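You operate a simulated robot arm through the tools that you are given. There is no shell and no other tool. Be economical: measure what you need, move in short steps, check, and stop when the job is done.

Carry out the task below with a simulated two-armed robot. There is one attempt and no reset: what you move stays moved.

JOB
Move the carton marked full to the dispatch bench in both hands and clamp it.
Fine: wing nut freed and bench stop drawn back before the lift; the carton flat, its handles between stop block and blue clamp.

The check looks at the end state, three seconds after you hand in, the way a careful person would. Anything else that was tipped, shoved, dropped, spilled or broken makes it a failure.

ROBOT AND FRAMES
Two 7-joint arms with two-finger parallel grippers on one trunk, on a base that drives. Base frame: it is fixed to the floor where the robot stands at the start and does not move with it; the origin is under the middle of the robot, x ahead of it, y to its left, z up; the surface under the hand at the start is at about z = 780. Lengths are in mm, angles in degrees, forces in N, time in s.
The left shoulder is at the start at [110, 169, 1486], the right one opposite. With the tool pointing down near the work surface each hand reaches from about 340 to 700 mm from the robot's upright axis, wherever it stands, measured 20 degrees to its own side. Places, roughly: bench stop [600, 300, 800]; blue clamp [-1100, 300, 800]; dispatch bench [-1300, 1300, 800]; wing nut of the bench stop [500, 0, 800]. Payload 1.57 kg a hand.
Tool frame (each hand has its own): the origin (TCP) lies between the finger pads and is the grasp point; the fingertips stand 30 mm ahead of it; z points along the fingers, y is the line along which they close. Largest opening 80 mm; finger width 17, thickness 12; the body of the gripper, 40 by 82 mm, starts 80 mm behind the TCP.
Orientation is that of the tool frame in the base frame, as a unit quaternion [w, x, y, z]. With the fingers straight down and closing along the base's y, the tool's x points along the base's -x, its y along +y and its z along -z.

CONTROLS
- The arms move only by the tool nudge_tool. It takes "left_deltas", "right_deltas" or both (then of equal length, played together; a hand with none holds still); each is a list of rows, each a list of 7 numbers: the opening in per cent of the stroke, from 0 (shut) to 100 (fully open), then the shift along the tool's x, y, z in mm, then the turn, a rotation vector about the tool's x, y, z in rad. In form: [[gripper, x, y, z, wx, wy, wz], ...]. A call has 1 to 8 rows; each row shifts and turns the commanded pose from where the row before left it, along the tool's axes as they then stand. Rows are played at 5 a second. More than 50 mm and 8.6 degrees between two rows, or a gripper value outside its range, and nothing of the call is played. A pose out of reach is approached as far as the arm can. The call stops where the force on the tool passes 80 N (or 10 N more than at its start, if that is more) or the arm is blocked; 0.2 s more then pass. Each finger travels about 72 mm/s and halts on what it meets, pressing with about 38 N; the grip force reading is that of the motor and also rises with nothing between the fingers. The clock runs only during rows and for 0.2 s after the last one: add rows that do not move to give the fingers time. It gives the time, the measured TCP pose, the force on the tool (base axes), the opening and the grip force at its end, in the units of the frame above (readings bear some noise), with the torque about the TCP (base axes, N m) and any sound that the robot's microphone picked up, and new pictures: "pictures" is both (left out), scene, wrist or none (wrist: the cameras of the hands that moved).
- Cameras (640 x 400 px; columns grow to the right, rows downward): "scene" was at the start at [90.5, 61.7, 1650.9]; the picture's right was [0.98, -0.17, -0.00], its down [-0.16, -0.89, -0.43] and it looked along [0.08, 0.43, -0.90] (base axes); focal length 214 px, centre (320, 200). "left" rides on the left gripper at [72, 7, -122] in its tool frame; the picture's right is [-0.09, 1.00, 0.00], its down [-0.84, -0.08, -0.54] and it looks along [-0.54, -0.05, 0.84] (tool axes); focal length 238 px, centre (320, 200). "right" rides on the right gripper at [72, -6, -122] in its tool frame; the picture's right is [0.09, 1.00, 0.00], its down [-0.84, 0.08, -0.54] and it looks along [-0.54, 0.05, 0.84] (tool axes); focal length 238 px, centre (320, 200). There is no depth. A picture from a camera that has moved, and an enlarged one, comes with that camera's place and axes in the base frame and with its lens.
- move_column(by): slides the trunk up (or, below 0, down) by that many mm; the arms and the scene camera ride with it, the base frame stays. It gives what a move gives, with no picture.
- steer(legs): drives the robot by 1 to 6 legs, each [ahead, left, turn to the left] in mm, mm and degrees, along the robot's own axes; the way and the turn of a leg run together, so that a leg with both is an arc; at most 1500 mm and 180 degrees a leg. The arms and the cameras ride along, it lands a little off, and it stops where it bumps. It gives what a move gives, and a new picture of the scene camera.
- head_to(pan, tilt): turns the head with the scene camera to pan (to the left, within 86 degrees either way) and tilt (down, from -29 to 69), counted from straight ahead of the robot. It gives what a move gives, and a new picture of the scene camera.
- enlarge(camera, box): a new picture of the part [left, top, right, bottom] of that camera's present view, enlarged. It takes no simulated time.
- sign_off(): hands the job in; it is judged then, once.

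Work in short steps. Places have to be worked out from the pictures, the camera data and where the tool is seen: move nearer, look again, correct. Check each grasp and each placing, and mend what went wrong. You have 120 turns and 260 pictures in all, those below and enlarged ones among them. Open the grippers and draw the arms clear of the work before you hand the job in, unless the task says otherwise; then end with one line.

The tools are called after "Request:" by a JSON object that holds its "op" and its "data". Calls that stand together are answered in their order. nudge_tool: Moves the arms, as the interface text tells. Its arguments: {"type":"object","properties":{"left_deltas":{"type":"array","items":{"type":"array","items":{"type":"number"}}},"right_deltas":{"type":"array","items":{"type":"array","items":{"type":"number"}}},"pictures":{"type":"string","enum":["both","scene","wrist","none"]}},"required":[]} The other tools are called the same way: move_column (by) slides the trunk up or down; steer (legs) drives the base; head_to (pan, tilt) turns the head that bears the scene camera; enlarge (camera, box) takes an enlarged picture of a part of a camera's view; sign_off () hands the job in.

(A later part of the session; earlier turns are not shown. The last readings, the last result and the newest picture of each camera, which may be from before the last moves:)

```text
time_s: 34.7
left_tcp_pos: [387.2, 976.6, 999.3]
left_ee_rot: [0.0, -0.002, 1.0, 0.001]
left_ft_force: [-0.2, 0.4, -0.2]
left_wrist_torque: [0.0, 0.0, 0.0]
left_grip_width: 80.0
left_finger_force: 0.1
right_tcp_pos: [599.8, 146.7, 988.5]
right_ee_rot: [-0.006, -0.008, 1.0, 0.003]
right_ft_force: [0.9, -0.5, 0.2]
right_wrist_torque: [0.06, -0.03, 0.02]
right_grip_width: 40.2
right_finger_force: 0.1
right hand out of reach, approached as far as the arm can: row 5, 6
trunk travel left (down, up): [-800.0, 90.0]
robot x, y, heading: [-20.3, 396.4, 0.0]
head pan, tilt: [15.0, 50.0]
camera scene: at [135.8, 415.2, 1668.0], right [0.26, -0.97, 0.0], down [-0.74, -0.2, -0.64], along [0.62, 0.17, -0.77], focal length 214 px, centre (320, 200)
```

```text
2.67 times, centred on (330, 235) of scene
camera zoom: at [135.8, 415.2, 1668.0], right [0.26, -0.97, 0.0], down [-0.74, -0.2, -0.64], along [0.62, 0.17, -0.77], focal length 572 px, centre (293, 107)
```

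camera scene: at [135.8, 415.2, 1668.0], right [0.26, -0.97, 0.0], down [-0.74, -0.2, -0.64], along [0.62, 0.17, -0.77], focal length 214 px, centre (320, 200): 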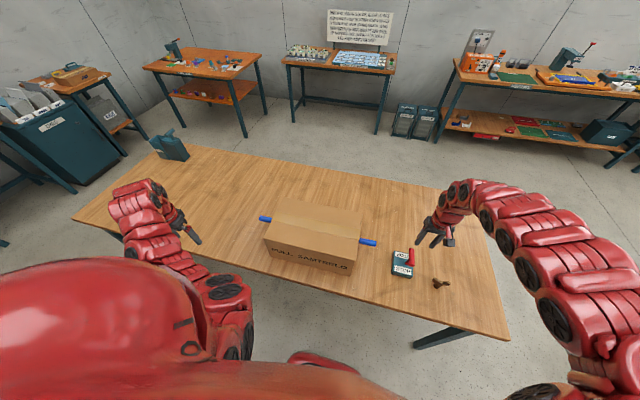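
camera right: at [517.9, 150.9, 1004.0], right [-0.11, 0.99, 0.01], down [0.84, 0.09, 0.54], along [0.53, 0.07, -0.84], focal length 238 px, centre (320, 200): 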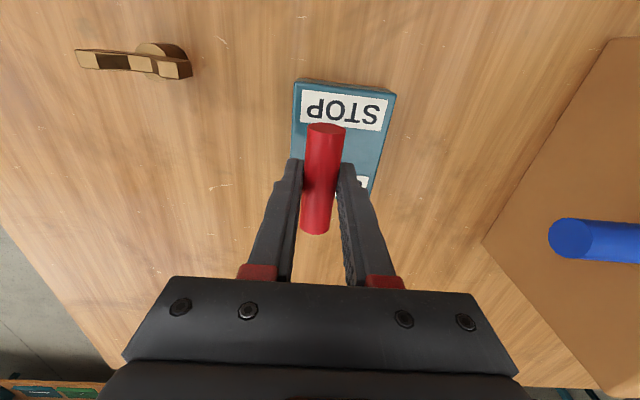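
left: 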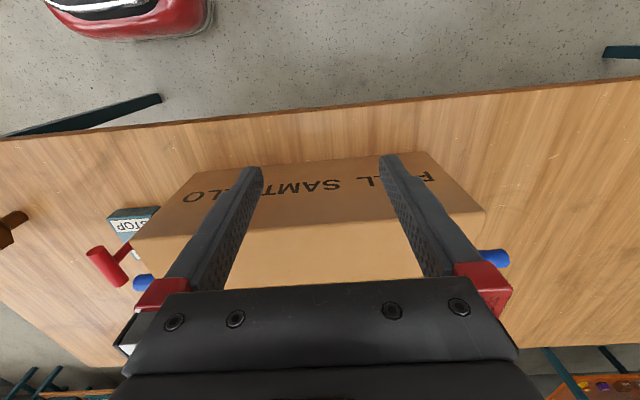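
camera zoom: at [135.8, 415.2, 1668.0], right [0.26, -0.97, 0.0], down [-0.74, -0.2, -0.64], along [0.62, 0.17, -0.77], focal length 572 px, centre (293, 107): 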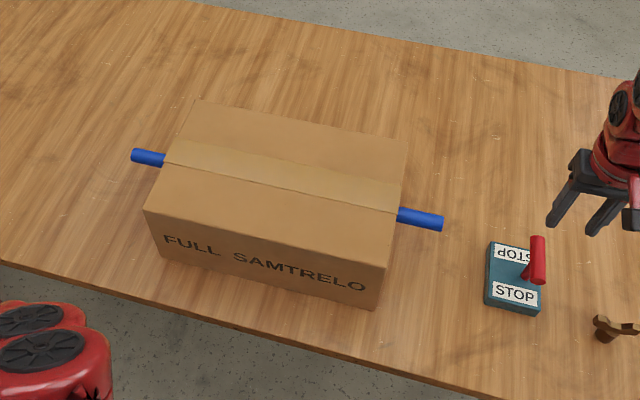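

The stop now stands well clear, and the nut and carton are undisturbed. Before lifting I scout the destination: back off and look left.

Request:
{"op": "steer", "data": {"legs": [[-350, 0, 0]]}}

Request:
{"op": "head_to", "data": {"pan": 86, "tilt": 25}}

Request:
{"op": "head_to", "data": {"pan": -86, "tilt": 25}}

```text
time_s: 37.0
left_tcp_pos: [37.6, 975.9, 999.5]
left_ee_rot: [0.0, 0.001, 1.0, 0.0]
left_ft_force: [0.2, -0.2, -0.2]
left_wrist_torque: [0.05, 0.0, 0.02]
left_grip_width: 79.8
left_finger_force: 0.0
right_tcp_pos: [243.7, 143.8, 988.2]
right_ee_rot: [-0.005, -0.006, 1.0, 0.003]
right_ft_force: [0.5, 0.6, 0.5]
right_wrist_torque: [0.02, 0.02, 0.0]
right_grip_width: 40.0
right_finger_force: 0.1
trunk travel left (down, up): [-800.0, 90.0]
robot x, y, heading: [-370.8, 394.5, 0.0]
head pan, tilt: [15.0, 50.0]
camera scene: at [-217.4, 413.6, 1668.1], right [0.26, -0.97, 0.0], down [-0.74, -0.2, -0.64], along [0.62, 0.17, -0.77], focal length 214 px, centre (320, 200)
```

scene: 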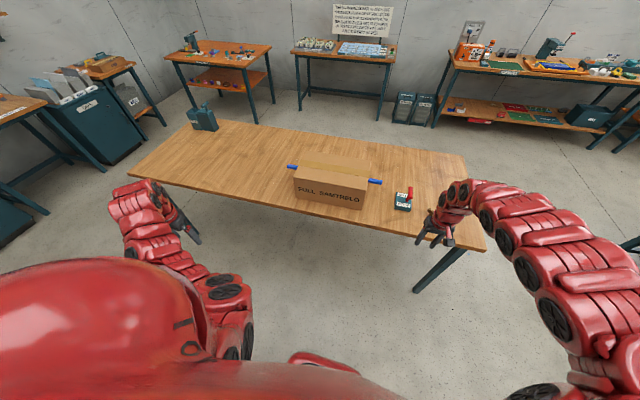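

```text
time_s: 38.4
left_tcp_pos: [36.1, 975.3, 999.8]
left_ee_rot: [0.0, 0.001, 1.0, -0.001]
left_ft_force: [0.5, -0.2, -0.4]
left_wrist_torque: [0.0, -0.01, 0.01]
left_grip_width: 79.8
left_finger_force: 0.0
right_tcp_pos: [243.9, 143.6, 989.1]
right_ee_rot: [-0.006, -0.006, 1.0, 0.004]
right_ft_force: [0.5, 0.3, 0.8]
right_wrist_torque: [-0.02, 0.02, 0.01]
right_grip_width: 39.7
right_finger_force: 0.1
trunk travel left (down, up): [-800.0, 90.0]
robot x, y, heading: [-374.4, 389.6, -0.0]
head pan, tilt: [85.9, 25.0]
camera scene: at [-285.5, 485.7, 1705.6], right [1.0, -0.07, 0.0], down [-0.03, -0.42, -0.91], along [0.07, 0.9, -0.42], focal length 214 px, centre (320, 200)
```

scene: 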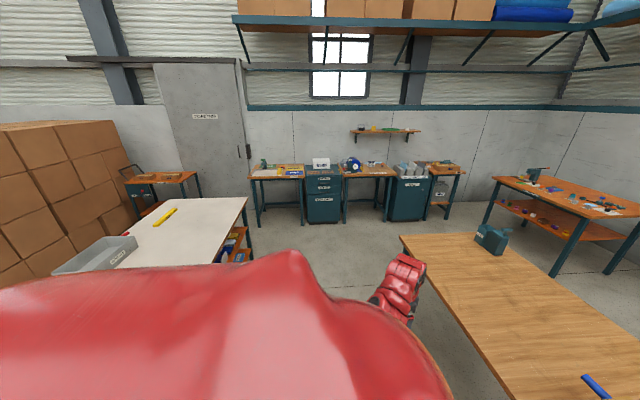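

```text
time_s: 41.0
left_tcp_pos: [37.3, 975.6, 1000.2]
left_ee_rot: [0.0, 0.001, 1.0, 0.001]
left_ft_force: [0.5, 0.7, -0.2]
left_wrist_torque: [-0.01, -0.02, -0.01]
left_grip_width: 80.2
left_finger_force: 0.2
right_tcp_pos: [244.2, 144.4, 988.6]
right_ee_rot: [-0.005, -0.006, 1.0, 0.004]
right_ft_force: [0.4, 0.5, 0.2]
right_wrist_torque: [0.02, 0.01, -0.04]
right_grip_width: 40.4
right_finger_force: 0.0
trunk travel left (down, up): [-800.0, 90.0]
robot x, y, heading: [-374.0, 393.3, -0.2]
head pan, tilt: [-85.9, 25.0]
camera scene: at [-286.1, 301.9, 1705.7], right [-1.0, -0.07, 0.0], down [-0.03, 0.42, -0.91], along [0.06, -0.9, -0.42], focal length 214 px, centre (320, 200)
```

scene: 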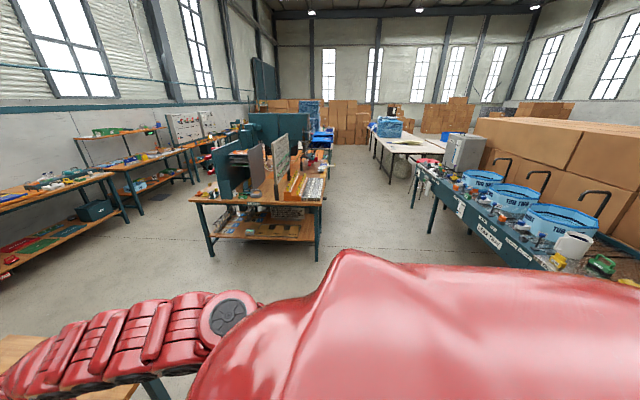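

The white bench on the left rear looks like the dispatch bench (edge x≈−890). I go slightly forward for clearance, turn 90° left, and look.

Request:
{"op": "steer", "data": {"legs": [[120, 0, 0], [0, 0, 90]]}}

Request:
{"op": "head_to", "data": {"pan": 60, "tilt": 45}}

```text
time_s: 46.0
left_tcp_pos: [-821.0, 821.5, 999.5]
left_ee_rot: [0.0, -0.694, 0.72, 0.0]
left_ft_force: [0.5, -0.1, -0.2]
left_wrist_torque: [-0.03, 0.01, 0.02]
left_grip_width: 80.0
left_finger_force: 0.1
right_tcp_pos: [18.3, 1000.4, 990.4]
right_ee_rot: [-0.005, -0.7, 0.714, 0.0]
right_ft_force: [-0.1, -0.3, -0.6]
right_wrist_torque: [0.0, 0.0, 0.01]
right_grip_width: 40.0
right_finger_force: 0.1
trunk travel left (down, up): [-800.0, 90.0]
robot x, y, heading: [-253.9, 395.6, 87.9]
head pan, tilt: [-85.9, 25.0]
camera scene: at [-157.6, 477.3, 1705.7], right [0.04, -1.0, 0.0], down [-0.42, -0.02, -0.91], along [0.91, 0.03, -0.42], focal length 214 px, centre (320, 200)
```

scene: 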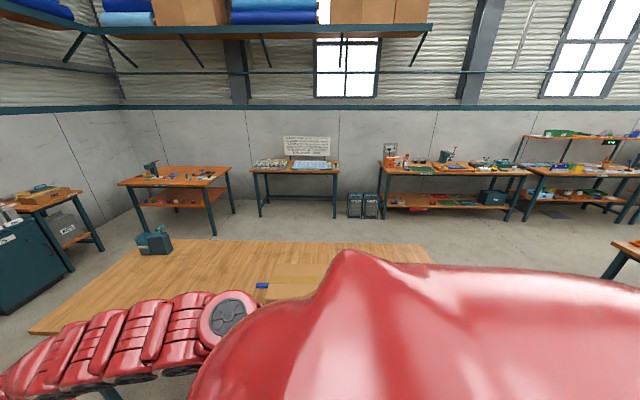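

```text
time_s: 48.3
left_tcp_pos: [-819.5, 819.9, 999.5]
left_ee_rot: [0.001, -0.694, 0.72, 0.0]
left_ft_force: [-0.1, -0.6, 0.3]
left_wrist_torque: [0.0, -0.01, 0.01]
left_grip_width: 79.6
left_finger_force: 0.1
right_tcp_pos: [17.4, 999.9, 988.8]
right_ee_rot: [-0.005, -0.699, 0.715, -0.002]
right_ft_force: [-0.4, 0.3, 0.1]
right_wrist_torque: [-0.01, 0.03, -0.02]
right_grip_width: 39.9
right_finger_force: 0.1
trunk travel left (down, up): [-800.0, 90.0]
robot x, y, heading: [-250.5, 394.2, 88.0]
head pan, tilt: [60.0, 45.0]
camera scene: at [-318.6, 517.1, 1675.1], right [0.53, 0.85, 0.0], down [0.6, -0.38, -0.71], along [-0.6, 0.37, -0.71], focal length 214 px, centre (320, 200)
```

scene: 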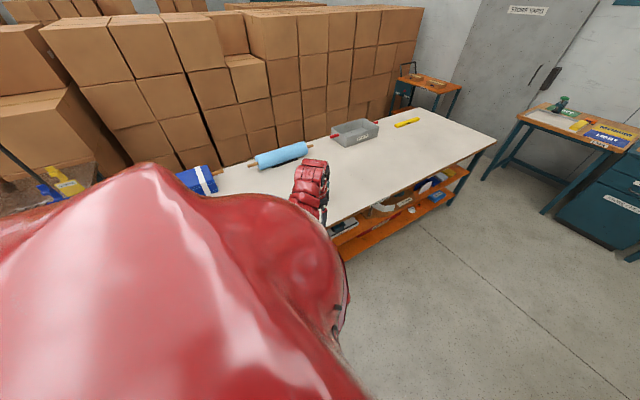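

The dispatch bench lies there; its right end is hidden by my arm. I shift right for clearance and turn to face it.

Request:
{"op": "steer", "data": {"legs": [[0, -150, 0], [0, 0, 92]]}}

Request:
{"op": "head_to", "data": {"pan": 0, "tilt": 35}}

```text
time_s: 53.6
left_tcp_pos: [-496.1, -203.5, 999.1]
left_ee_rot: [0.0, 1.0, 0.01, 0.0]
left_ft_force: [0.3, 0.2, 0.3]
left_wrist_torque: [0.01, -0.04, -0.01]
left_grip_width: 80.2
left_finger_force: 0.0
right_tcp_pos: [-721.5, 624.3, 988.6]
right_ee_rot: [0.003, 1.0, 0.016, 0.004]
right_ft_force: [-0.4, -0.5, -0.4]
right_wrist_torque: [-0.02, 0.03, 0.01]
right_grip_width: 40.0
right_finger_force: 0.1
trunk travel left (down, up): [-800.0, 90.0]
robot x, y, heading: [-100.1, 388.9, -178.9]
head pan, tilt: [60.0, 45.0]
camera scene: at [-220.4, 315.5, 1675.1], right [-0.88, 0.48, 0.0], down [0.34, 0.62, -0.71], along [-0.34, -0.62, -0.71], focal length 214 px, centre (320, 200)
```

scene: 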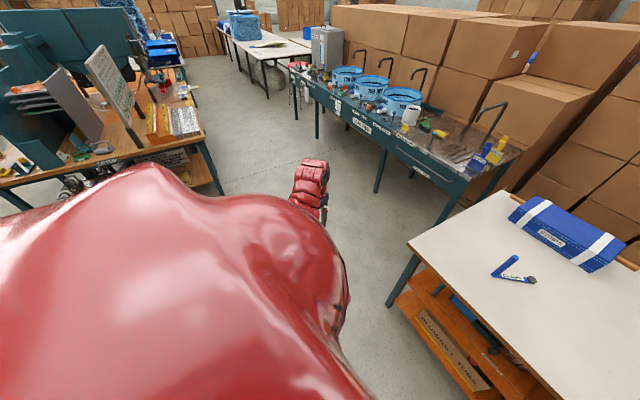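

```text
time_s: 55.0
left_tcp_pos: [-495.2, -204.2, 1000.5]
left_ee_rot: [0.001, 1.0, 0.01, 0.001]
left_ft_force: [-0.4, -0.5, 0.3]
left_wrist_torque: [0.03, -0.01, 0.01]
left_grip_width: 80.2
left_finger_force: 0.0
right_tcp_pos: [-721.1, 624.7, 988.8]
right_ee_rot: [0.004, 1.0, 0.017, 0.005]
right_ft_force: [-0.4, 0.2, -0.8]
right_wrist_torque: [-0.03, 0.01, -0.04]
right_grip_width: 40.0
right_finger_force: 0.2
trunk travel left (down, up): [-800.0, 90.0]
robot x, y, heading: [-95.7, 388.4, -178.9]
head pan, tilt: [0.0, 35.0]
camera scene: at [-269.2, 384.9, 1689.9], right [-0.02, 1.0, 0.0], down [0.57, 0.01, -0.82], along [-0.82, -0.02, -0.57], focal length 214 px, centre (320, 200)
```

scene: 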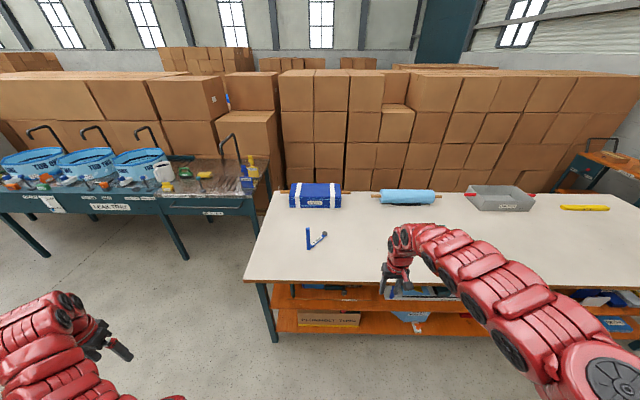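

I enlarge the dispatch bench near the blue clamp.

Request:
{"op": "enlarge", "data": {"camera": "scene", "box": [240, 170, 480, 320]}}

Request:
{"op": "enlarge", "data": {"camera": "scene", "box": [280, 210, 360, 260]}}

Request:
{"op": "enlarge", "data": {"camera": "scene", "box": [440, 170, 640, 295]}}

```text
2.67 times, centred on (360, 245) of scene
camera zoom: at [-269.2, 384.9, 1689.9], right [-0.02, 1.0, 0.0], down [0.57, 0.01, -0.82], along [-0.82, -0.02, -0.57], focal length 572 px, centre (213, 80)
```

zoom: 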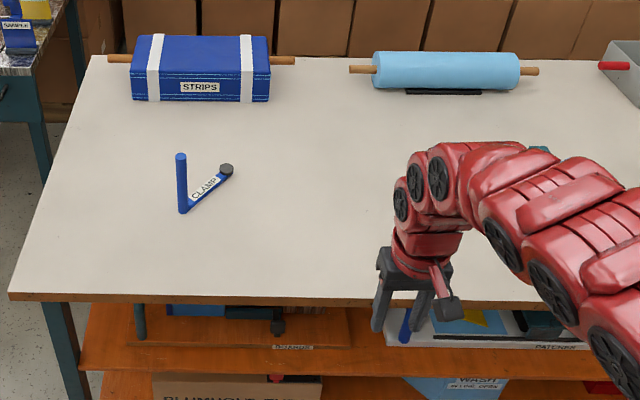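

```text
8.00 times, centred on (320, 235) of scene
camera zoom: at [-269.2, 384.9, 1689.9], right [-0.02, 1.0, 0.0], down [0.57, 0.01, -0.82], along [-0.82, -0.02, -0.57], focal length 1716 px, centre (320, -80)
```

zoom: 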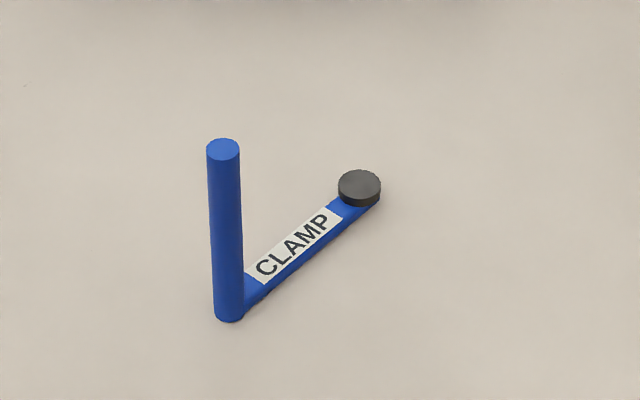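

```text
3.20 times, centred on (540, 232) of scene
camera zoom: at [-269.2, 384.9, 1689.9], right [-0.02, 1.0, 0.0], down [0.57, 0.01, -0.82], along [-0.82, -0.02, -0.57], focal length 686 px, centre (-384, 96)
```

zoom: 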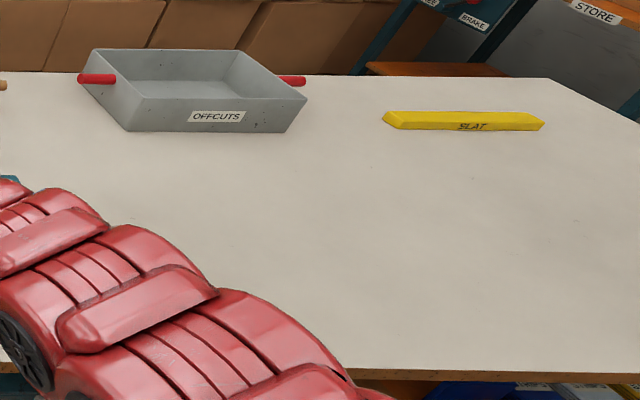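

A teal block seems to be hidden behind my right arm. I drive right to see it.

Request:
{"op": "steer", "data": {"legs": [[0, -550, 0]]}}

Request:
{"op": "enlarge", "data": {"camera": "scene", "box": [120, 160, 440, 360]}}

```text
time_s: 58.1
left_tcp_pos: [-503.6, 341.1, 999.7]
left_ee_rot: [0.0, 1.0, 0.017, 0.0]
left_ft_force: [-0.3, 1.2, -0.4]
left_wrist_torque: [0.0, -0.01, -0.04]
left_grip_width: 80.0
left_finger_force: 0.1
right_tcp_pos: [-740.5, 1166.3, 988.9]
right_ee_rot: [0.003, 1.0, 0.024, 0.005]
right_ft_force: [-0.5, -0.7, 1.2]
right_wrist_torque: [-0.03, -0.03, 0.01]
right_grip_width: 40.1
right_finger_force: 0.1
trunk travel left (down, up): [-800.0, 90.0]
robot x, y, heading: [-113.6, 941.4, -178.0]
head pan, tilt: [0.0, 35.0]
camera scene: at [-284.0, 932.9, 1689.9], right [-0.03, 1.0, 0.0], down [0.57, 0.02, -0.82], along [-0.82, -0.03, -0.57], focal length 214 px, centre (320, 200)
```

scene: 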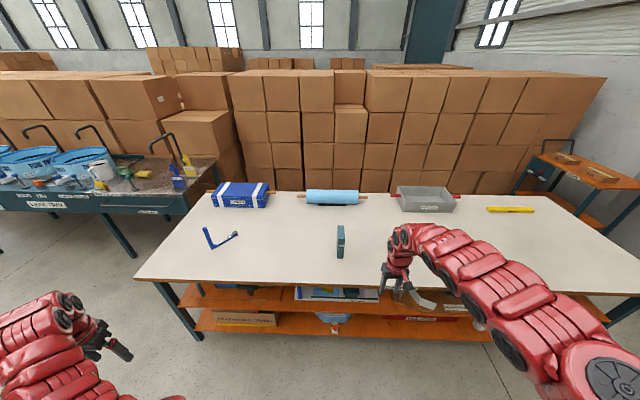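

```text
2.00 times, centred on (280, 260) of scene
camera zoom: at [-284.0, 932.9, 1689.9], right [-0.03, 1.0, 0.0], down [0.57, 0.02, -0.82], along [-0.82, -0.03, -0.57], focal length 429 px, centre (400, 80)
```

zoom: 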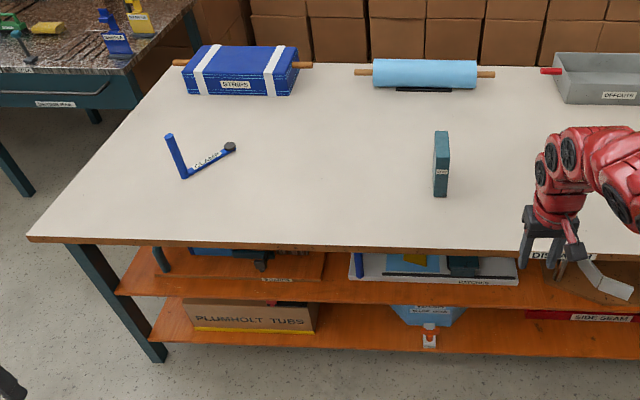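

Now it is clear: a teal stop block stands on the right and the blue clamp lever (dark pivot, upright post) on the left. I enlarge the block to measure it.

Request:
{"op": "enlarge", "data": {"camera": "scene", "box": [300, 210, 380, 260]}}

Request:
{"op": "enlarge", "data": {"camera": "scene", "box": [180, 210, 260, 260]}}

```text
8.00 times, centred on (340, 235) of scene
camera zoom: at [-284.0, 932.9, 1689.9], right [-0.03, 1.0, 0.0], down [0.57, 0.02, -0.82], along [-0.82, -0.03, -0.57], focal length 1716 px, centre (160, -80)
```

zoom: 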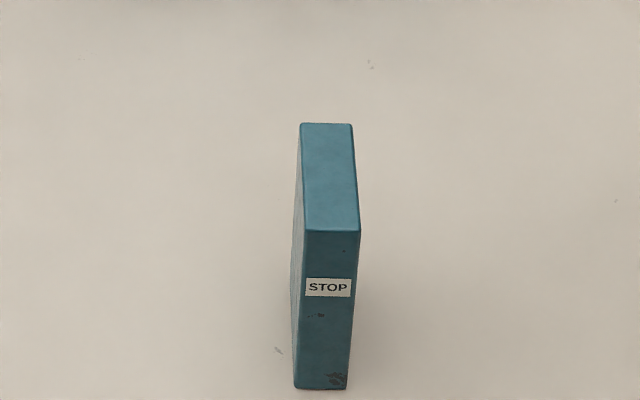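

```text
8.00 times, centred on (220, 235) of scene
camera zoom: at [-284.0, 932.9, 1689.9], right [-0.03, 1.0, 0.0], down [0.57, 0.02, -0.82], along [-0.82, -0.03, -0.57], focal length 1716 px, centre (1120, -80)
```

zoom: 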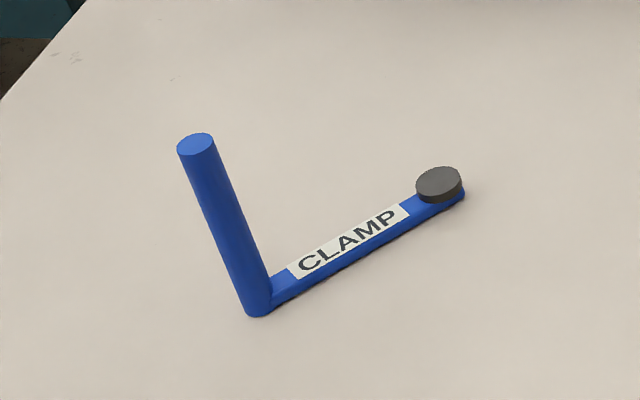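

Measurements: stop block face y≈994, x −1050…−1148; clamp post at (−1092, 302), pivot at (−1201, 394). The carton should end with its handle line at x≈−1097 and its right end at y≈994. I raise the trunk for clearance and drive back to the carton, aiming at robot (0, 552).

Request:
{"op": "move_column", "data": {"by": 90}}

Request:
{"op": "steer", "data": {"legs": [[0, 389, 0], [0, 0, -90], [0, 0, -92]]}}

Request:
{"op": "head_to", "data": {"pan": 0, "tilt": 50}}

```text
time_s: 59.4
left_tcp_pos: [-503.1, 341.3, 1090.0]
left_ee_rot: [0.0, 1.0, 0.018, 0.0]
left_ft_force: [-0.1, 0.4, 0.2]
left_wrist_torque: [0.0, 0.02, -0.02]
left_grip_width: 79.9
left_finger_force: 0.1
right_tcp_pos: [-741.0, 1165.7, 1078.3]
right_ee_rot: [0.003, 1.0, 0.023, 0.003]
right_ft_force: [0.5, 0.4, 0.0]
right_wrist_torque: [-0.04, 0.02, -0.02]
right_grip_width: 40.0
right_finger_force: 0.1
trunk travel left (down, up): [-890.0, 0.0]
robot x, y, heading: [-118.4, 934.9, -178.1]
head pan, tilt: [0.0, 35.0]
```

```text
time_s: 69.7
left_tcp_pos: [336.2, 1109.3, 1089.5]
left_ee_rot: [0.0, 0.026, 1.0, 0.0]
left_ft_force: [-0.2, 0.2, -0.5]
left_wrist_torque: [-0.01, -0.01, -0.01]
left_grip_width: 79.9
left_finger_force: 0.0
right_tcp_pos: [501.4, 268.3, 1078.8]
right_ee_rot: [-0.004, 0.021, 1.0, 0.003]
right_ft_force: [0.2, -0.1, 1.0]
right_wrist_torque: [-0.01, 0.0, -0.02]
right_grip_width: 39.9
right_finger_force: 0.0
trunk travel left (down, up): [-890.0, 0.0]
robot x, y, heading: [-99.4, 550.1, -3.0]
head pan, tilt: [0.0, 35.0]
camera scene: at [65.9, 540.6, 1779.9], right [-0.05, -1.0, 0.0], down [-0.57, 0.03, -0.82], along [0.82, -0.04, -0.57], focal length 214 px, centre (320, 200)
```

scene: 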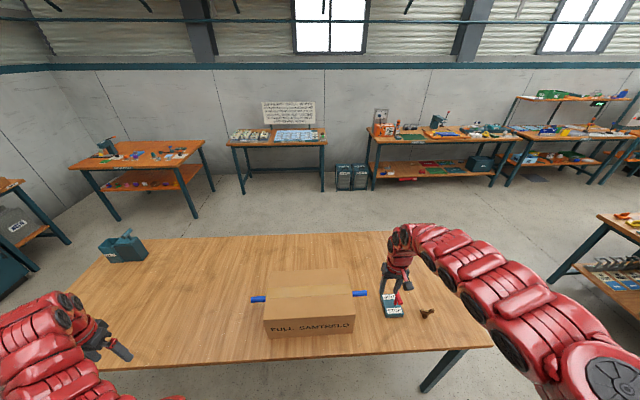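

```text
time_s: 70.4
left_tcp_pos: [337.2, 1108.7, 1089.3]
left_ee_rot: [0.0, 0.027, 1.0, 0.0]
left_ft_force: [-0.3, -1.0, -0.1]
left_wrist_torque: [-0.01, 0.01, 0.0]
left_grip_width: 80.2
left_finger_force: 0.1
right_tcp_pos: [500.7, 268.5, 1078.7]
right_ee_rot: [-0.004, 0.02, 1.0, 0.004]
right_ft_force: [0.6, 0.1, -0.7]
right_wrist_torque: [-0.03, -0.03, -0.02]
right_grip_width: 40.0
right_finger_force: 0.0
trunk travel left (down, up): [-890.0, 0.0]
robot x, y, heading: [-99.1, 549.6, -3.0]
head pan, tilt: [0.0, 50.0]
camera scene: at [55.0, 540.9, 1758.2], right [-0.05, -1.0, 0.0], down [-0.76, 0.04, -0.64], along [0.64, -0.03, -0.77], focal length 214 px, centre (320, 200)
```

scene: 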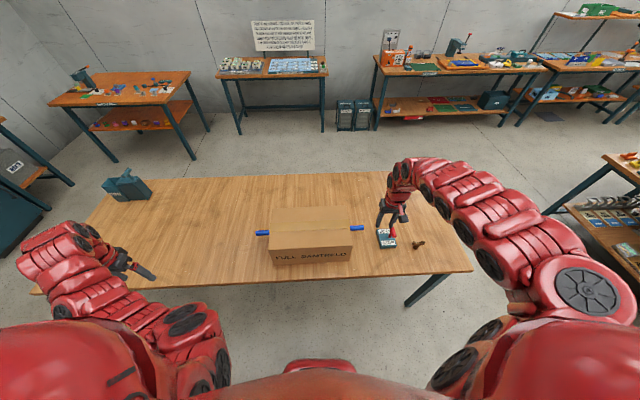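

I correct the 3° heading, and look closely at the carton from straight on.

Request:
{"op": "steer", "data": {"legs": [[0, 0, 3]]}}

Request:
{"op": "enlarge", "data": {"camera": "scene", "box": [230, 190, 390, 290]}}

```text
time_s: 71.3
left_tcp_pos: [305.9, 1130.3, 1090.0]
left_ee_rot: [0.0, -0.001, 1.0, 0.002]
left_ft_force: [-0.8, 0.4, 0.1]
left_wrist_torque: [0.01, 0.01, 0.01]
left_grip_width: 80.0
left_finger_force: 0.0
right_tcp_pos: [516.1, 299.5, 1079.2]
right_ee_rot: [-0.005, -0.008, 1.0, 0.004]
right_ft_force: [-0.3, -0.2, -0.6]
right_wrist_torque: [-0.01, -0.01, 0.01]
right_grip_width: 39.9
right_finger_force: 0.0
trunk travel left (down, up): [-890.0, 0.0]
robot x, y, heading: [-102.5, 548.0, -0.0]
head pan, tilt: [0.0, 50.0]
camera scene: at [55.4, 547.3, 1758.1], right [0.0, -1.0, 0.0], down [-0.77, 0.0, -0.64], along [0.64, 0.0, -0.77], focal length 214 px, centre (320, 200)
```

scene: 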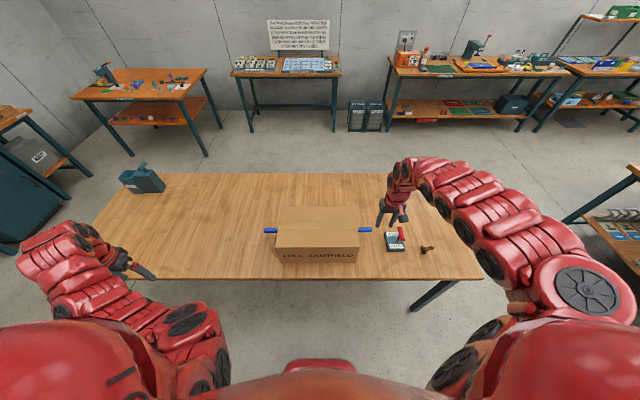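

```text
4.00 times, centred on (310, 240) of scene
camera zoom: at [55.4, 547.3, 1758.1], right [0.0, -1.0, 0.0], down [-0.77, 0.0, -0.64], along [0.64, 0.0, -0.77], focal length 858 px, centre (360, 40)
```

zoom: 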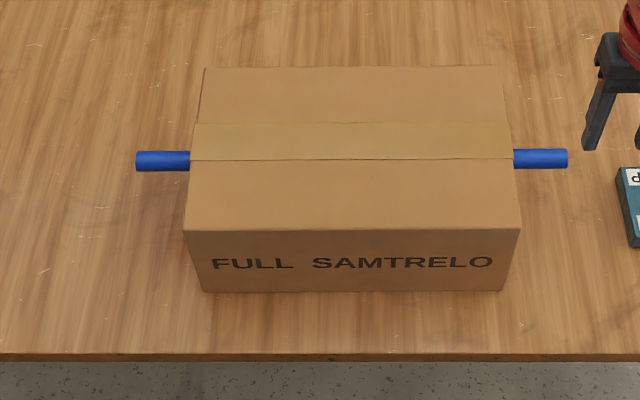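

The carton measures x 478–697, y 377–733, top 937, with handle axis at x≈588, z≈898 and ends at y≈306 and 809. I lower the trunk back, turn both hands 90° with cameras outward, and bring the left hand in.

Request:
{"op": "nudge_tool", "data": {"right_deltas": [[100, 0, 0, 0, 0, 0, -0.143], [100, 0, 0, 0, 0, 0, -0.143], [100, 0, 0, 0, 0, 0, -0.143], [100, 0, 0, 0, 0, 0, -0.143], [100, 0, 0, 0, 0, 0, -0.143], [100, 0, 0, 0, 0, 0, -0.143]], "left_deltas": [[100, 0, -30, 0, 0, 0, 0], [100, 0, -30, 0, 0, 0, 0], [100, 0, -30, 0, 0, 0, 0], [100, 0, -30, 0, 0, 0, 0], [100, 0, -30, 0, 0, 0, 0], [100, 0, -30, 0, 0, 0, 0]], "pictures": "none"}}

Request:
{"op": "nudge_tool", "data": {"right_deltas": [[100, 0, 0, 0, 0, 0, -0.143], [100, 0, 0, 0, 0, 0, -0.143], [100, 0, 0, 0, 0, 0, -0.143], [100, 0, 0, 0, 0, 0, -0.143], [100, 0, 0, 0, 0, 0, -0.123]], "left_deltas": [[100, -20, -10, 0, 0, 0, 0.14], [100, -20, -10, 0, 0, 0, 0.14], [100, 0, 0, 0, 0, 0, 0.14], [100, 0, 0, 0, 0, 0, 0.14], [100, 0, 0, 0, 0, 0, 0.14]], "pictures": "none"}}

Request:
{"op": "nudge_tool", "data": {"left_deltas": [[100, 0, 0, 0, 0, 0, 0.145], [100, 0, 0, 0, 0, 0, 0.145], [100, 0, 0, 0, 0, 0, 0.145], [100, 0, 0, 0, 0, 0, 0.145], [100, 0, 0, 0, 0, 0, 0.145], [100, 0, 0, 0, 0, 0, 0.145], [100, 0, 0, 0, 0, 0, 0]], "pictures": "scene"}}

```text
time_s: 72.7
left_tcp_pos: [313.0, 944.9, 1079.0]
left_ee_rot: [0.002, -0.002, 1.0, 0.0]
left_ft_force: [-0.5, -0.3, 0.2]
left_wrist_torque: [0.0, -0.01, 0.0]
left_grip_width: 80.0
left_finger_force: 0.1
left hand out of reach, approached as far as the arm can: row 2, 3
right_tcp_pos: [517.0, 301.0, 1079.4]
right_ee_rot: [-0.003, -0.423, 0.906, 0.005]
right_ft_force: [0.4, -0.5, -0.1]
right_wrist_torque: [0.04, 0.0, 0.02]
right_grip_width: 80.1
right_finger_force: 0.0
trunk travel left (down, up): [-890.0, 0.0]
robot x, y, heading: [-101.2, 546.6, -0.1]
head pan, tilt: [0.0, 50.0]
```

```text
time_s: 73.9
left_tcp_pos: [351.0, 922.3, 1076.9]
left_ee_rot: [0.001, 0.343, 0.939, 0.0]
left_ft_force: [0.4, 0.0, -0.3]
left_wrist_torque: [-0.02, 0.02, 0.05]
left_grip_width: 79.8
left_finger_force: 0.0
right_tcp_pos: [514.0, 300.4, 1079.5]
right_ee_rot: [-0.001, -0.707, 0.708, 0.006]
right_ft_force: [0.7, -0.9, 0.8]
right_wrist_torque: [-0.03, 0.01, 0.0]
right_grip_width: 80.1
right_finger_force: 0.1
trunk travel left (down, up): [-890.0, 0.0]
robot x, y, heading: [-100.9, 544.6, 0.2]
head pan, tilt: [0.0, 50.0]
```

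```text
time_s: 75.5
left_tcp_pos: [351.0, 922.5, 1075.9]
left_ee_rot: [0.002, 0.707, 0.708, 0.001]
left_ft_force: [-0.3, 0.8, 0.2]
left_wrist_torque: [0.0, 0.0, 0.01]
left_grip_width: 80.2
left_finger_force: 0.2
right_tcp_pos: [514.6, 301.2, 1078.7]
right_ee_rot: [-0.001, -0.705, 0.709, 0.006]
right_ft_force: [-0.6, -0.4, 0.2]
right_wrist_torque: [-0.02, -0.04, -0.01]
right_grip_width: 79.8
right_finger_force: 0.1
trunk travel left (down, up): [-890.0, 0.0]
robot x, y, heading: [-102.4, 545.7, -0.4]
head pan, tilt: [0.0, 50.0]
camera scene: at [55.2, 549.4, 1758.2], right [0.0, -1.0, 0.0], down [-0.77, 0.0, -0.64], along [0.64, 0.0, -0.77], focal length 214 px, centre (320, 200)
```

scene: 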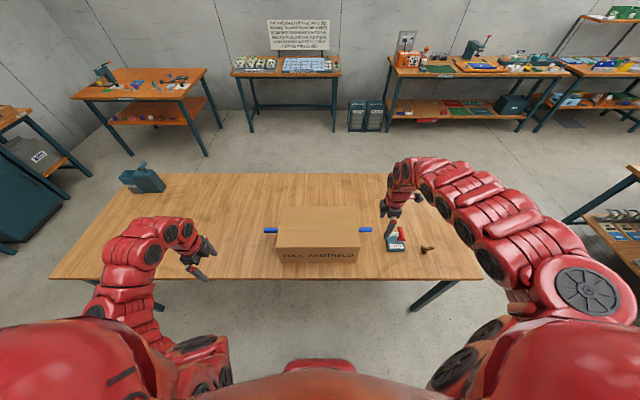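

Now I drive forward 100 and a little left, then lower the trunk by 90.

Request:
{"op": "steer", "data": {"legs": [[100, 12, 0]]}}

Request:
{"op": "move_column", "data": {"by": -90}}

```text
time_s: 76.6
left_tcp_pos: [447.4, 931.9, 1075.9]
left_ee_rot: [0.001, 0.707, 0.707, 0.001]
left_ft_force: [1.2, 0.6, -0.9]
left_wrist_torque: [0.01, 0.0, 0.01]
left_grip_width: 80.1
left_finger_force: 0.1
right_tcp_pos: [610.8, 310.6, 1079.6]
right_ee_rot: [0.0, -0.706, 0.709, 0.005]
right_ft_force: [0.1, 0.5, 0.4]
right_wrist_torque: [0.01, -0.02, 0.03]
right_grip_width: 79.7
right_finger_force: 0.2
trunk travel left (down, up): [-890.0, 0.0]
robot x, y, heading: [-7.2, 560.1, -0.2]
head pan, tilt: [0.0, 50.0]
camera scene: at [150.2, 560.9, 1758.4], right [0.0, -1.0, 0.0], down [-0.77, 0.0, -0.64], along [0.64, 0.0, -0.77], focal length 214 px, centre (320, 200)
```

scene: 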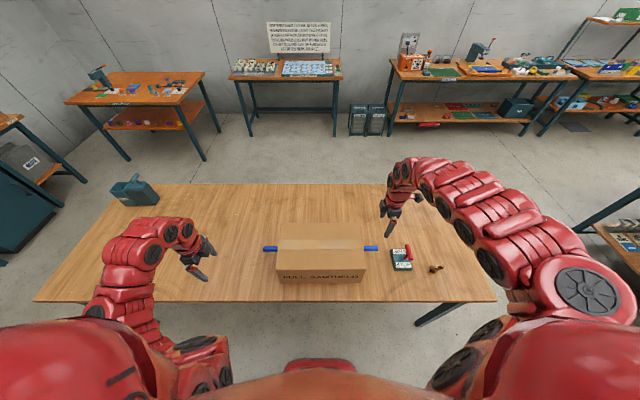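

```text
time_s: 77.8
left_tcp_pos: [448.9, 933.8, 986.2]
left_ee_rot: [0.002, 0.707, 0.708, 0.001]
left_ft_force: [0.3, -0.6, 0.4]
left_wrist_torque: [0.0, -0.01, -0.04]
left_grip_width: 80.1
left_finger_force: 0.1
right_tcp_pos: [612.5, 310.8, 988.2]
right_ee_rot: [-0.001, -0.705, 0.709, 0.005]
right_ft_force: [0.5, -0.1, 0.9]
right_wrist_torque: [0.0, 0.01, -0.01]
right_grip_width: 80.1
right_finger_force: 0.1
trunk travel left (down, up): [-800.0, 90.0]
robot x, y, heading: [-3.5, 560.8, 0.1]
head pan, tilt: [0.0, 50.0]
```

I bring both hands over the handle stubs: right toward (588, 345), left toward (588, 770).

Request:
{"op": "nudge_tool", "data": {"left_deltas": [[100, -32, 28, 0, 0, 0, 0], [100, -32, 28, 0, 0, 0, 0], [100, -32, 28, 0, 0, 0, 0], [100, -32, 27, 0, 0, 0, 0], [100, -32, 27, 0, 0, 0, 0], [100, 0, 0, 22, 0, 0, 0], [100, 0, 0, 0, 0, 0, 0]], "right_deltas": [[100, -8, 6, 0, 0, 0, 0], [100, -8, 6, 0, 0, 0, 0], [100, -8, 6, 0, 0, 0, 0], [100, -8, 6, 0, 0, 0, 0], [100, 0, 0, 0, 0, 0, 0], [100, 0, 0, 24, 0, 0, 0], [100, 0, 0, 0, 0, 0, 0]], "pictures": "both"}}

```text
time_s: 79.5
left_tcp_pos: [586.9, 774.0, 965.8]
left_ee_rot: [0.002, 0.706, 0.708, 0.002]
left_ft_force: [0.2, -0.6, 0.5]
left_wrist_torque: [0.02, -0.01, -0.02]
left_grip_width: 80.2
left_finger_force: 0.1
right_tcp_pos: [611.0, 339.1, 954.2]
right_ee_rot: [0.0, -0.705, 0.709, 0.005]
right_ft_force: [0.0, 0.3, -0.5]
right_wrist_torque: [0.0, 0.01, 0.01]
right_grip_width: 79.9
right_finger_force: 0.0
right hand out of reach, approached as far as the arm can: row 1, 2, 3, 4
trunk travel left (down, up): [-800.0, 90.0]
robot x, y, heading: [-6.5, 557.9, -0.2]
head pan, tilt: [0.0, 50.0]
camera scene: at [151.6, 560.6, 1668.3], right [0.0, -1.0, 0.0], down [-0.77, 0.0, -0.64], along [0.64, 0.0, -0.77], focal length 214 px, centre (320, 200)
camera right: at [618.3, 268.1, 1075.5], right [-1.0, -0.09, 0.01], down [-0.07, 0.83, 0.55], along [-0.05, 0.55, -0.84], focal length 238 px, centre (320, 200)
camera left: at [593.1, 844.9, 1088.1], right [1.0, -0.09, 0.0], down [-0.08, -0.84, 0.54], along [-0.05, -0.54, -0.84], focal length 238 px, centre (320, 200)
```

scene: 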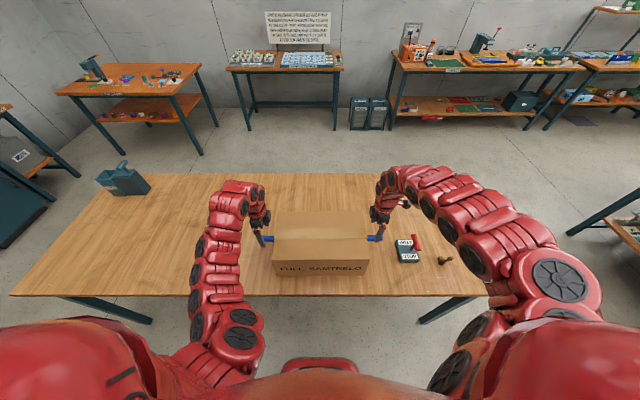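
right: 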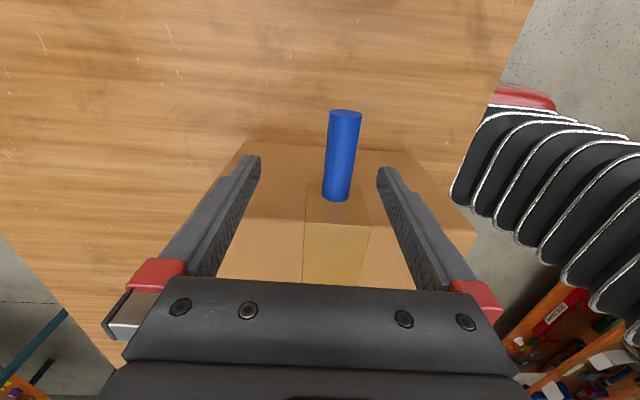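
left: 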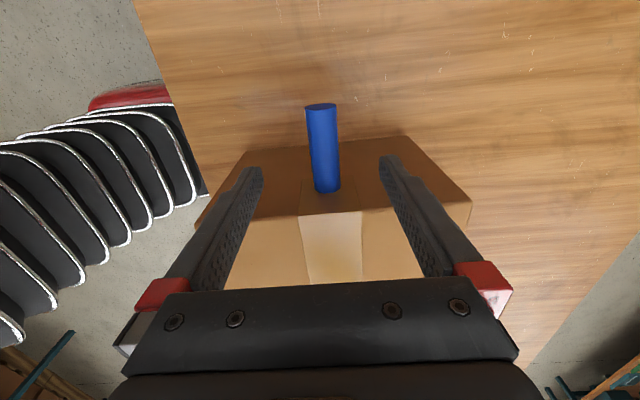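

The left hand is centred at x≈588. The right must come about 19 mm nearer to the robot, which should be possible lower down. I lower both with the tips just above the handles.

Request:
{"op": "nudge_tool", "data": {"right_deltas": [[100, -6, 5, 5, 0, 0, 0], [100, 0, 7, 5, 0, 0, 0], [100, 0, 7, 2, 0, 0, 0], [100, 0, 0, 0, 0, 0, 0]], "left_deltas": [[100, -4, 0, 10, 0, 0, 0], [100, -5, 0, 10, 0, 0, 0], [100, 0, 0, 4, 0, 0, 0], [100, 0, 0, 0, 0, 0, 0]], "pictures": "wrist"}}

```text
time_s: 80.5
left_tcp_pos: [585.5, 764.6, 940.7]
left_ee_rot: [0.002, 0.707, 0.707, 0.001]
left_ft_force: [0.7, 0.3, 0.4]
left_wrist_torque: [0.0, 0.03, -0.01]
left_grip_width: 80.3
left_finger_force: 0.0
right_tcp_pos: [591.4, 347.1, 942.3]
right_ee_rot: [-0.002, -0.705, 0.709, 0.006]
right_ft_force: [0.0, -0.1, -0.5]
right_wrist_torque: [0.0, 0.04, -0.01]
right_grip_width: 79.9
right_finger_force: 0.0
trunk travel left (down, up): [-800.0, 90.0]
robot x, y, heading: [-4.6, 561.3, -0.1]
head pan, tilt: [0.0, 50.0]
camera right: at [599.0, 274.3, 1062.7], right [-1.0, -0.09, 0.01], down [-0.07, 0.83, 0.55], along [-0.05, 0.55, -0.84], focal length 238 px, centre (320, 200)
camera left: at [592.3, 836.2, 1063.7], right [1.0, -0.09, 0.0], down [-0.08, -0.84, 0.54], along [-0.05, -0.54, -0.84], focal length 238 px, centre (320, 200)
```

right: 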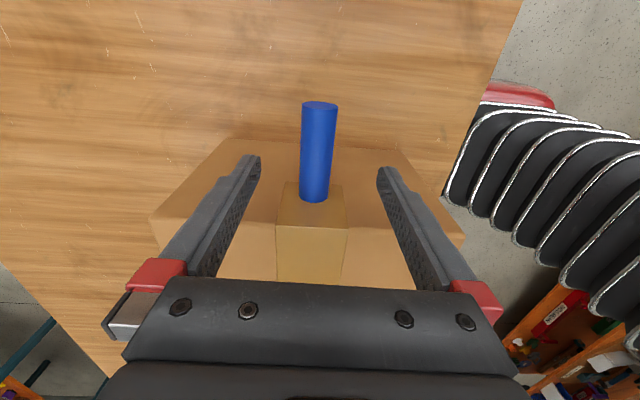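
left: 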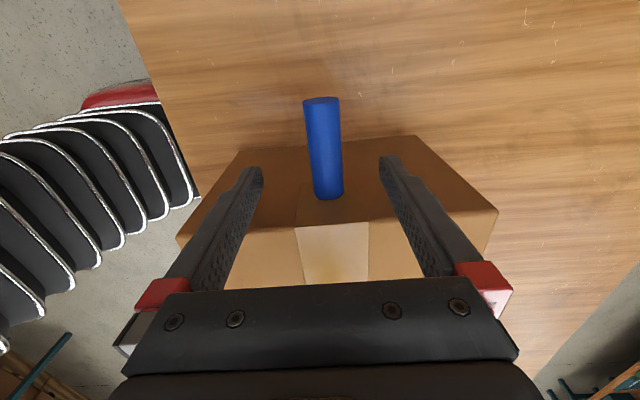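

Both are centred over the stubs. I lower 42 mm, so that the handles sit between the pads, and look.

Request:
{"op": "nudge_tool", "data": {"right_deltas": [[100, 0, 0, 15, 0, 0, 0], [100, 0, 0, 15, 0, 0, 0], [100, 0, 0, 13, 0, 0, 0], [100, 0, 0, 0, 0, 0, 0]], "left_deltas": [[100, 0, 0, 15, 0, 0, 0], [100, 0, 0, 15, 0, 0, 0], [100, 0, 0, 12, 0, 0, 0], [100, 0, 0, 0, 0, 0, 0]], "pictures": "wrist"}}

```text
time_s: 81.5
left_tcp_pos: [585.1, 765.9, 899.0]
left_ee_rot: [0.001, 0.707, 0.707, 0.001]
left_ft_force: [0.3, 0.1, 0.5]
left_wrist_torque: [0.04, 0.03, -0.01]
left_grip_width: 80.3
left_finger_force: 0.0
right_tcp_pos: [590.8, 347.3, 896.6]
right_ee_rot: [-0.001, -0.705, 0.709, 0.006]
right_ft_force: [-0.8, 0.6, -0.3]
right_wrist_torque: [-0.01, 0.0, -0.01]
right_grip_width: 79.7
right_finger_force: 0.0
trunk travel left (down, up): [-800.0, 90.0]
robot x, y, heading: [-6.7, 559.8, -0.1]
head pan, tilt: [0.0, 50.0]
camera right: at [598.1, 275.4, 1018.5], right [-1.0, -0.09, 0.01], down [-0.07, 0.83, 0.55], along [-0.06, 0.55, -0.84], focal length 238 px, centre (320, 200)
camera left: at [591.6, 837.4, 1021.4], right [1.0, -0.09, 0.0], down [-0.08, -0.84, 0.54], along [-0.05, -0.54, -0.84], focal length 238 px, centre (320, 200)
```

right: 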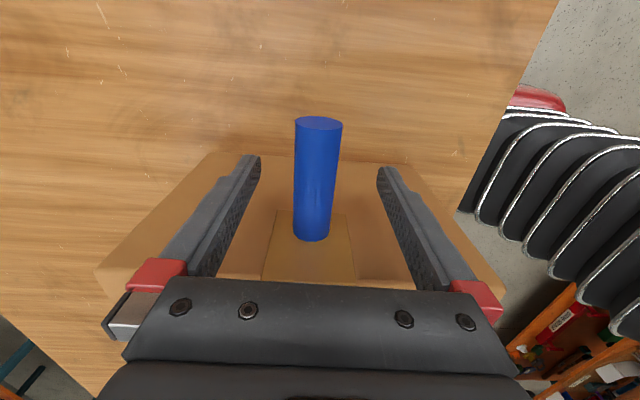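
left: 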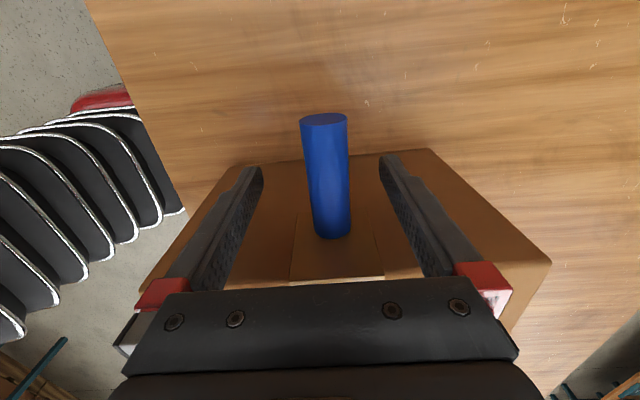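

Handles are well inside the pads. I close both grippers.

Request:
{"op": "nudge_tool", "data": {"right_deltas": [[0, 0, 0, 0, 0, 0, 0], [0, 0, 0, 0, 0, 0, 0], [0, 0, 0, 0, 0, 0, 0], [0, 0, 0, 0, 0, 0, 0]], "left_deltas": [[0, 0, 0, 0, 0, 0, 0], [0, 0, 0, 0, 0, 0, 0], [0, 0, 0, 0, 0, 0, 0], [0, 0, 0, 0, 0, 0, 0]], "pictures": "wrist"}}

```text
time_s: 82.5
left_tcp_pos: [587.4, 765.9, 899.4]
left_ee_rot: [0.001, 0.706, 0.708, 0.001]
left_ft_force: [9.6, 0.3, 6.1]
left_wrist_torque: [-0.19, -0.05, 0.51]
left_grip_width: 23.8
left_finger_force: 35.7
right_tcp_pos: [591.5, 347.5, 898.3]
right_ee_rot: [0.0, -0.706, 0.709, 0.005]
right_ft_force: [4.8, -0.6, 3.3]
right_wrist_torque: [0.03, -0.06, 0.58]
right_grip_width: 24.2
right_finger_force: 35.8
trunk travel left (down, up): [-800.0, 90.0]
robot x, y, heading: [-5.9, 560.2, -0.2]
head pan, tilt: [0.0, 50.0]
camera right: at [599.5, 275.4, 1018.4], right [-1.0, -0.09, 0.01], down [-0.07, 0.83, 0.55], along [-0.06, 0.55, -0.84], focal length 238 px, centre (320, 200)
camera left: at [593.1, 837.3, 1021.8], right [1.0, -0.09, 0.01], down [-0.08, -0.84, 0.54], along [-0.04, -0.54, -0.84], focal length 238 px, centre (320, 200)
```

right: 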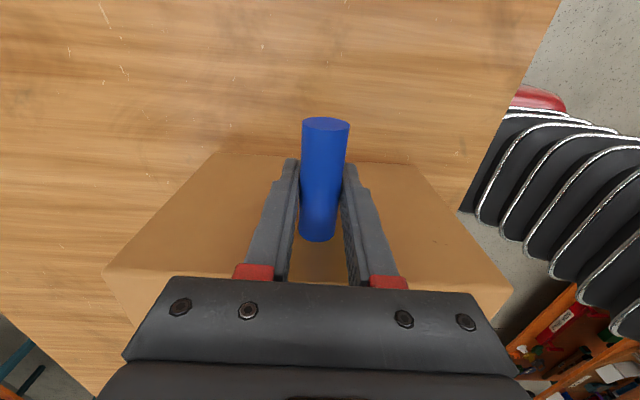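
left: 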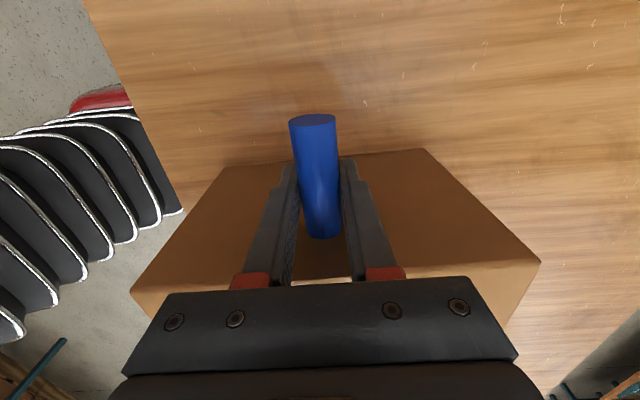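

Both handles are gripped at 24 mm. I lift straight up with the trunk, in two stages.

Request:
{"op": "move_column", "data": {"by": 20}}

Request:
{"op": "enlarge", "data": {"camera": "scene", "box": [200, 160, 440, 310]}}

```text
time_s: 83.1
left_tcp_pos: [586.0, 765.2, 917.8]
left_ee_rot: [0.0, 0.707, 0.708, 0.0]
left_ft_force: [3.6, 0.4, -11.1]
left_wrist_torque: [-0.1, -0.05, 0.55]
left_grip_width: 23.6
left_finger_force: 35.7
right_tcp_pos: [592.3, 347.3, 916.9]
right_ee_rot: [-0.002, -0.705, 0.709, 0.007]
right_ft_force: [-3.0, -1.0, -12.7]
right_wrist_torque: [-0.07, 0.07, 0.96]
right_grip_width: 23.9
right_finger_force: 36.1
trunk travel left (down, up): [-820.0, 70.0]
robot x, y, heading: [-1.7, 560.0, 0.1]
head pan, tilt: [0.0, 50.0]
```

```text
2.67 times, centred on (320, 235) of scene
camera zoom: at [154.8, 561.0, 1687.7], right [0.0, -1.0, 0.0], down [-0.77, 0.0, -0.64], along [0.64, 0.0, -0.77], focal length 572 px, centre (320, 107)
```

zoom: 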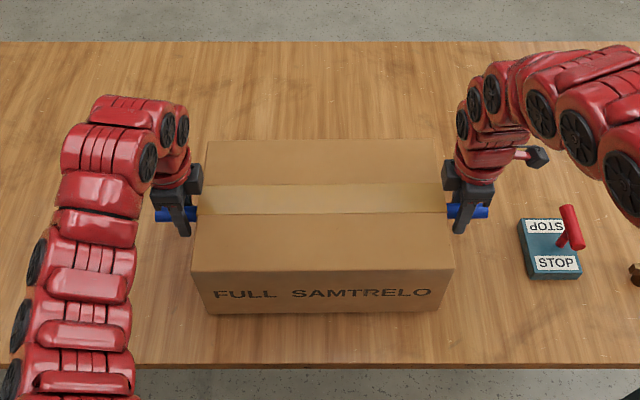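

Lifted level, about 12 N in each hand. I raise the remaining 70 mm and then back off slowly.

Request:
{"op": "move_column", "data": {"by": 70}}

Request:
{"op": "steer", "data": {"legs": [[-200, 0, 0]]}}

```text
time_s: 84.2
left_tcp_pos: [587.7, 765.0, 987.1]
left_ee_rot: [0.001, 0.706, 0.708, 0.001]
left_ft_force: [1.9, 1.1, -12.9]
left_wrist_torque: [0.14, 0.0, 0.32]
left_grip_width: 23.6
left_finger_force: 35.5
right_tcp_pos: [593.6, 347.1, 986.6]
right_ee_rot: [-0.002, -0.704, 0.71, 0.007]
right_ft_force: [-1.8, -1.4, -11.8]
right_wrist_torque: [0.11, -0.03, 0.55]
right_grip_width: 24.0
right_finger_force: 36.2
trunk travel left (down, up): [-890.0, 0.0]
robot x, y, heading: [-5.3, 558.9, -0.0]
head pan, tilt: [0.0, 50.0]
```

```text
time_s: 85.8
left_tcp_pos: [389.8, 765.3, 987.1]
left_ee_rot: [0.001, 0.706, 0.708, 0.001]
left_ft_force: [2.8, 0.3, -11.7]
left_wrist_torque: [0.08, -0.03, 0.36]
left_grip_width: 23.5
left_finger_force: 35.4
right_tcp_pos: [395.2, 347.1, 986.3]
right_ee_rot: [-0.003, -0.705, 0.709, 0.008]
right_ft_force: [-1.7, -1.3, -10.6]
right_wrist_torque: [0.15, 0.02, 0.59]
right_grip_width: 24.0
right_finger_force: 35.8
trunk travel left (down, up): [-890.0, 0.0]
robot x, y, heading: [-203.2, 557.8, 0.1]
head pan, tilt: [0.0, 50.0]
camera scene: at [-40.3, 561.1, 1757.4], right [0.0, -1.0, 0.0], down [-0.77, 0.0, -0.64], along [0.64, 0.0, -0.77], focal length 214 px, centre (320, 200)
```

scene: 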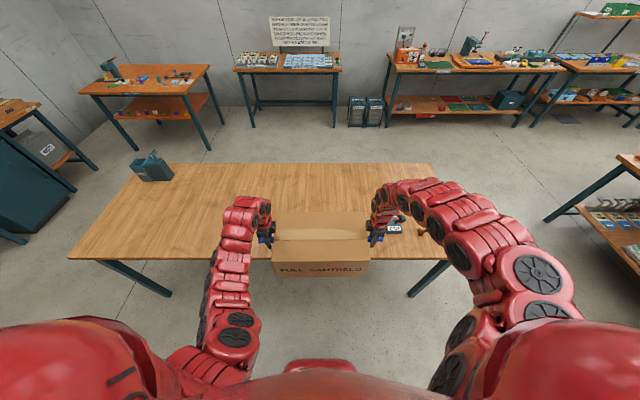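

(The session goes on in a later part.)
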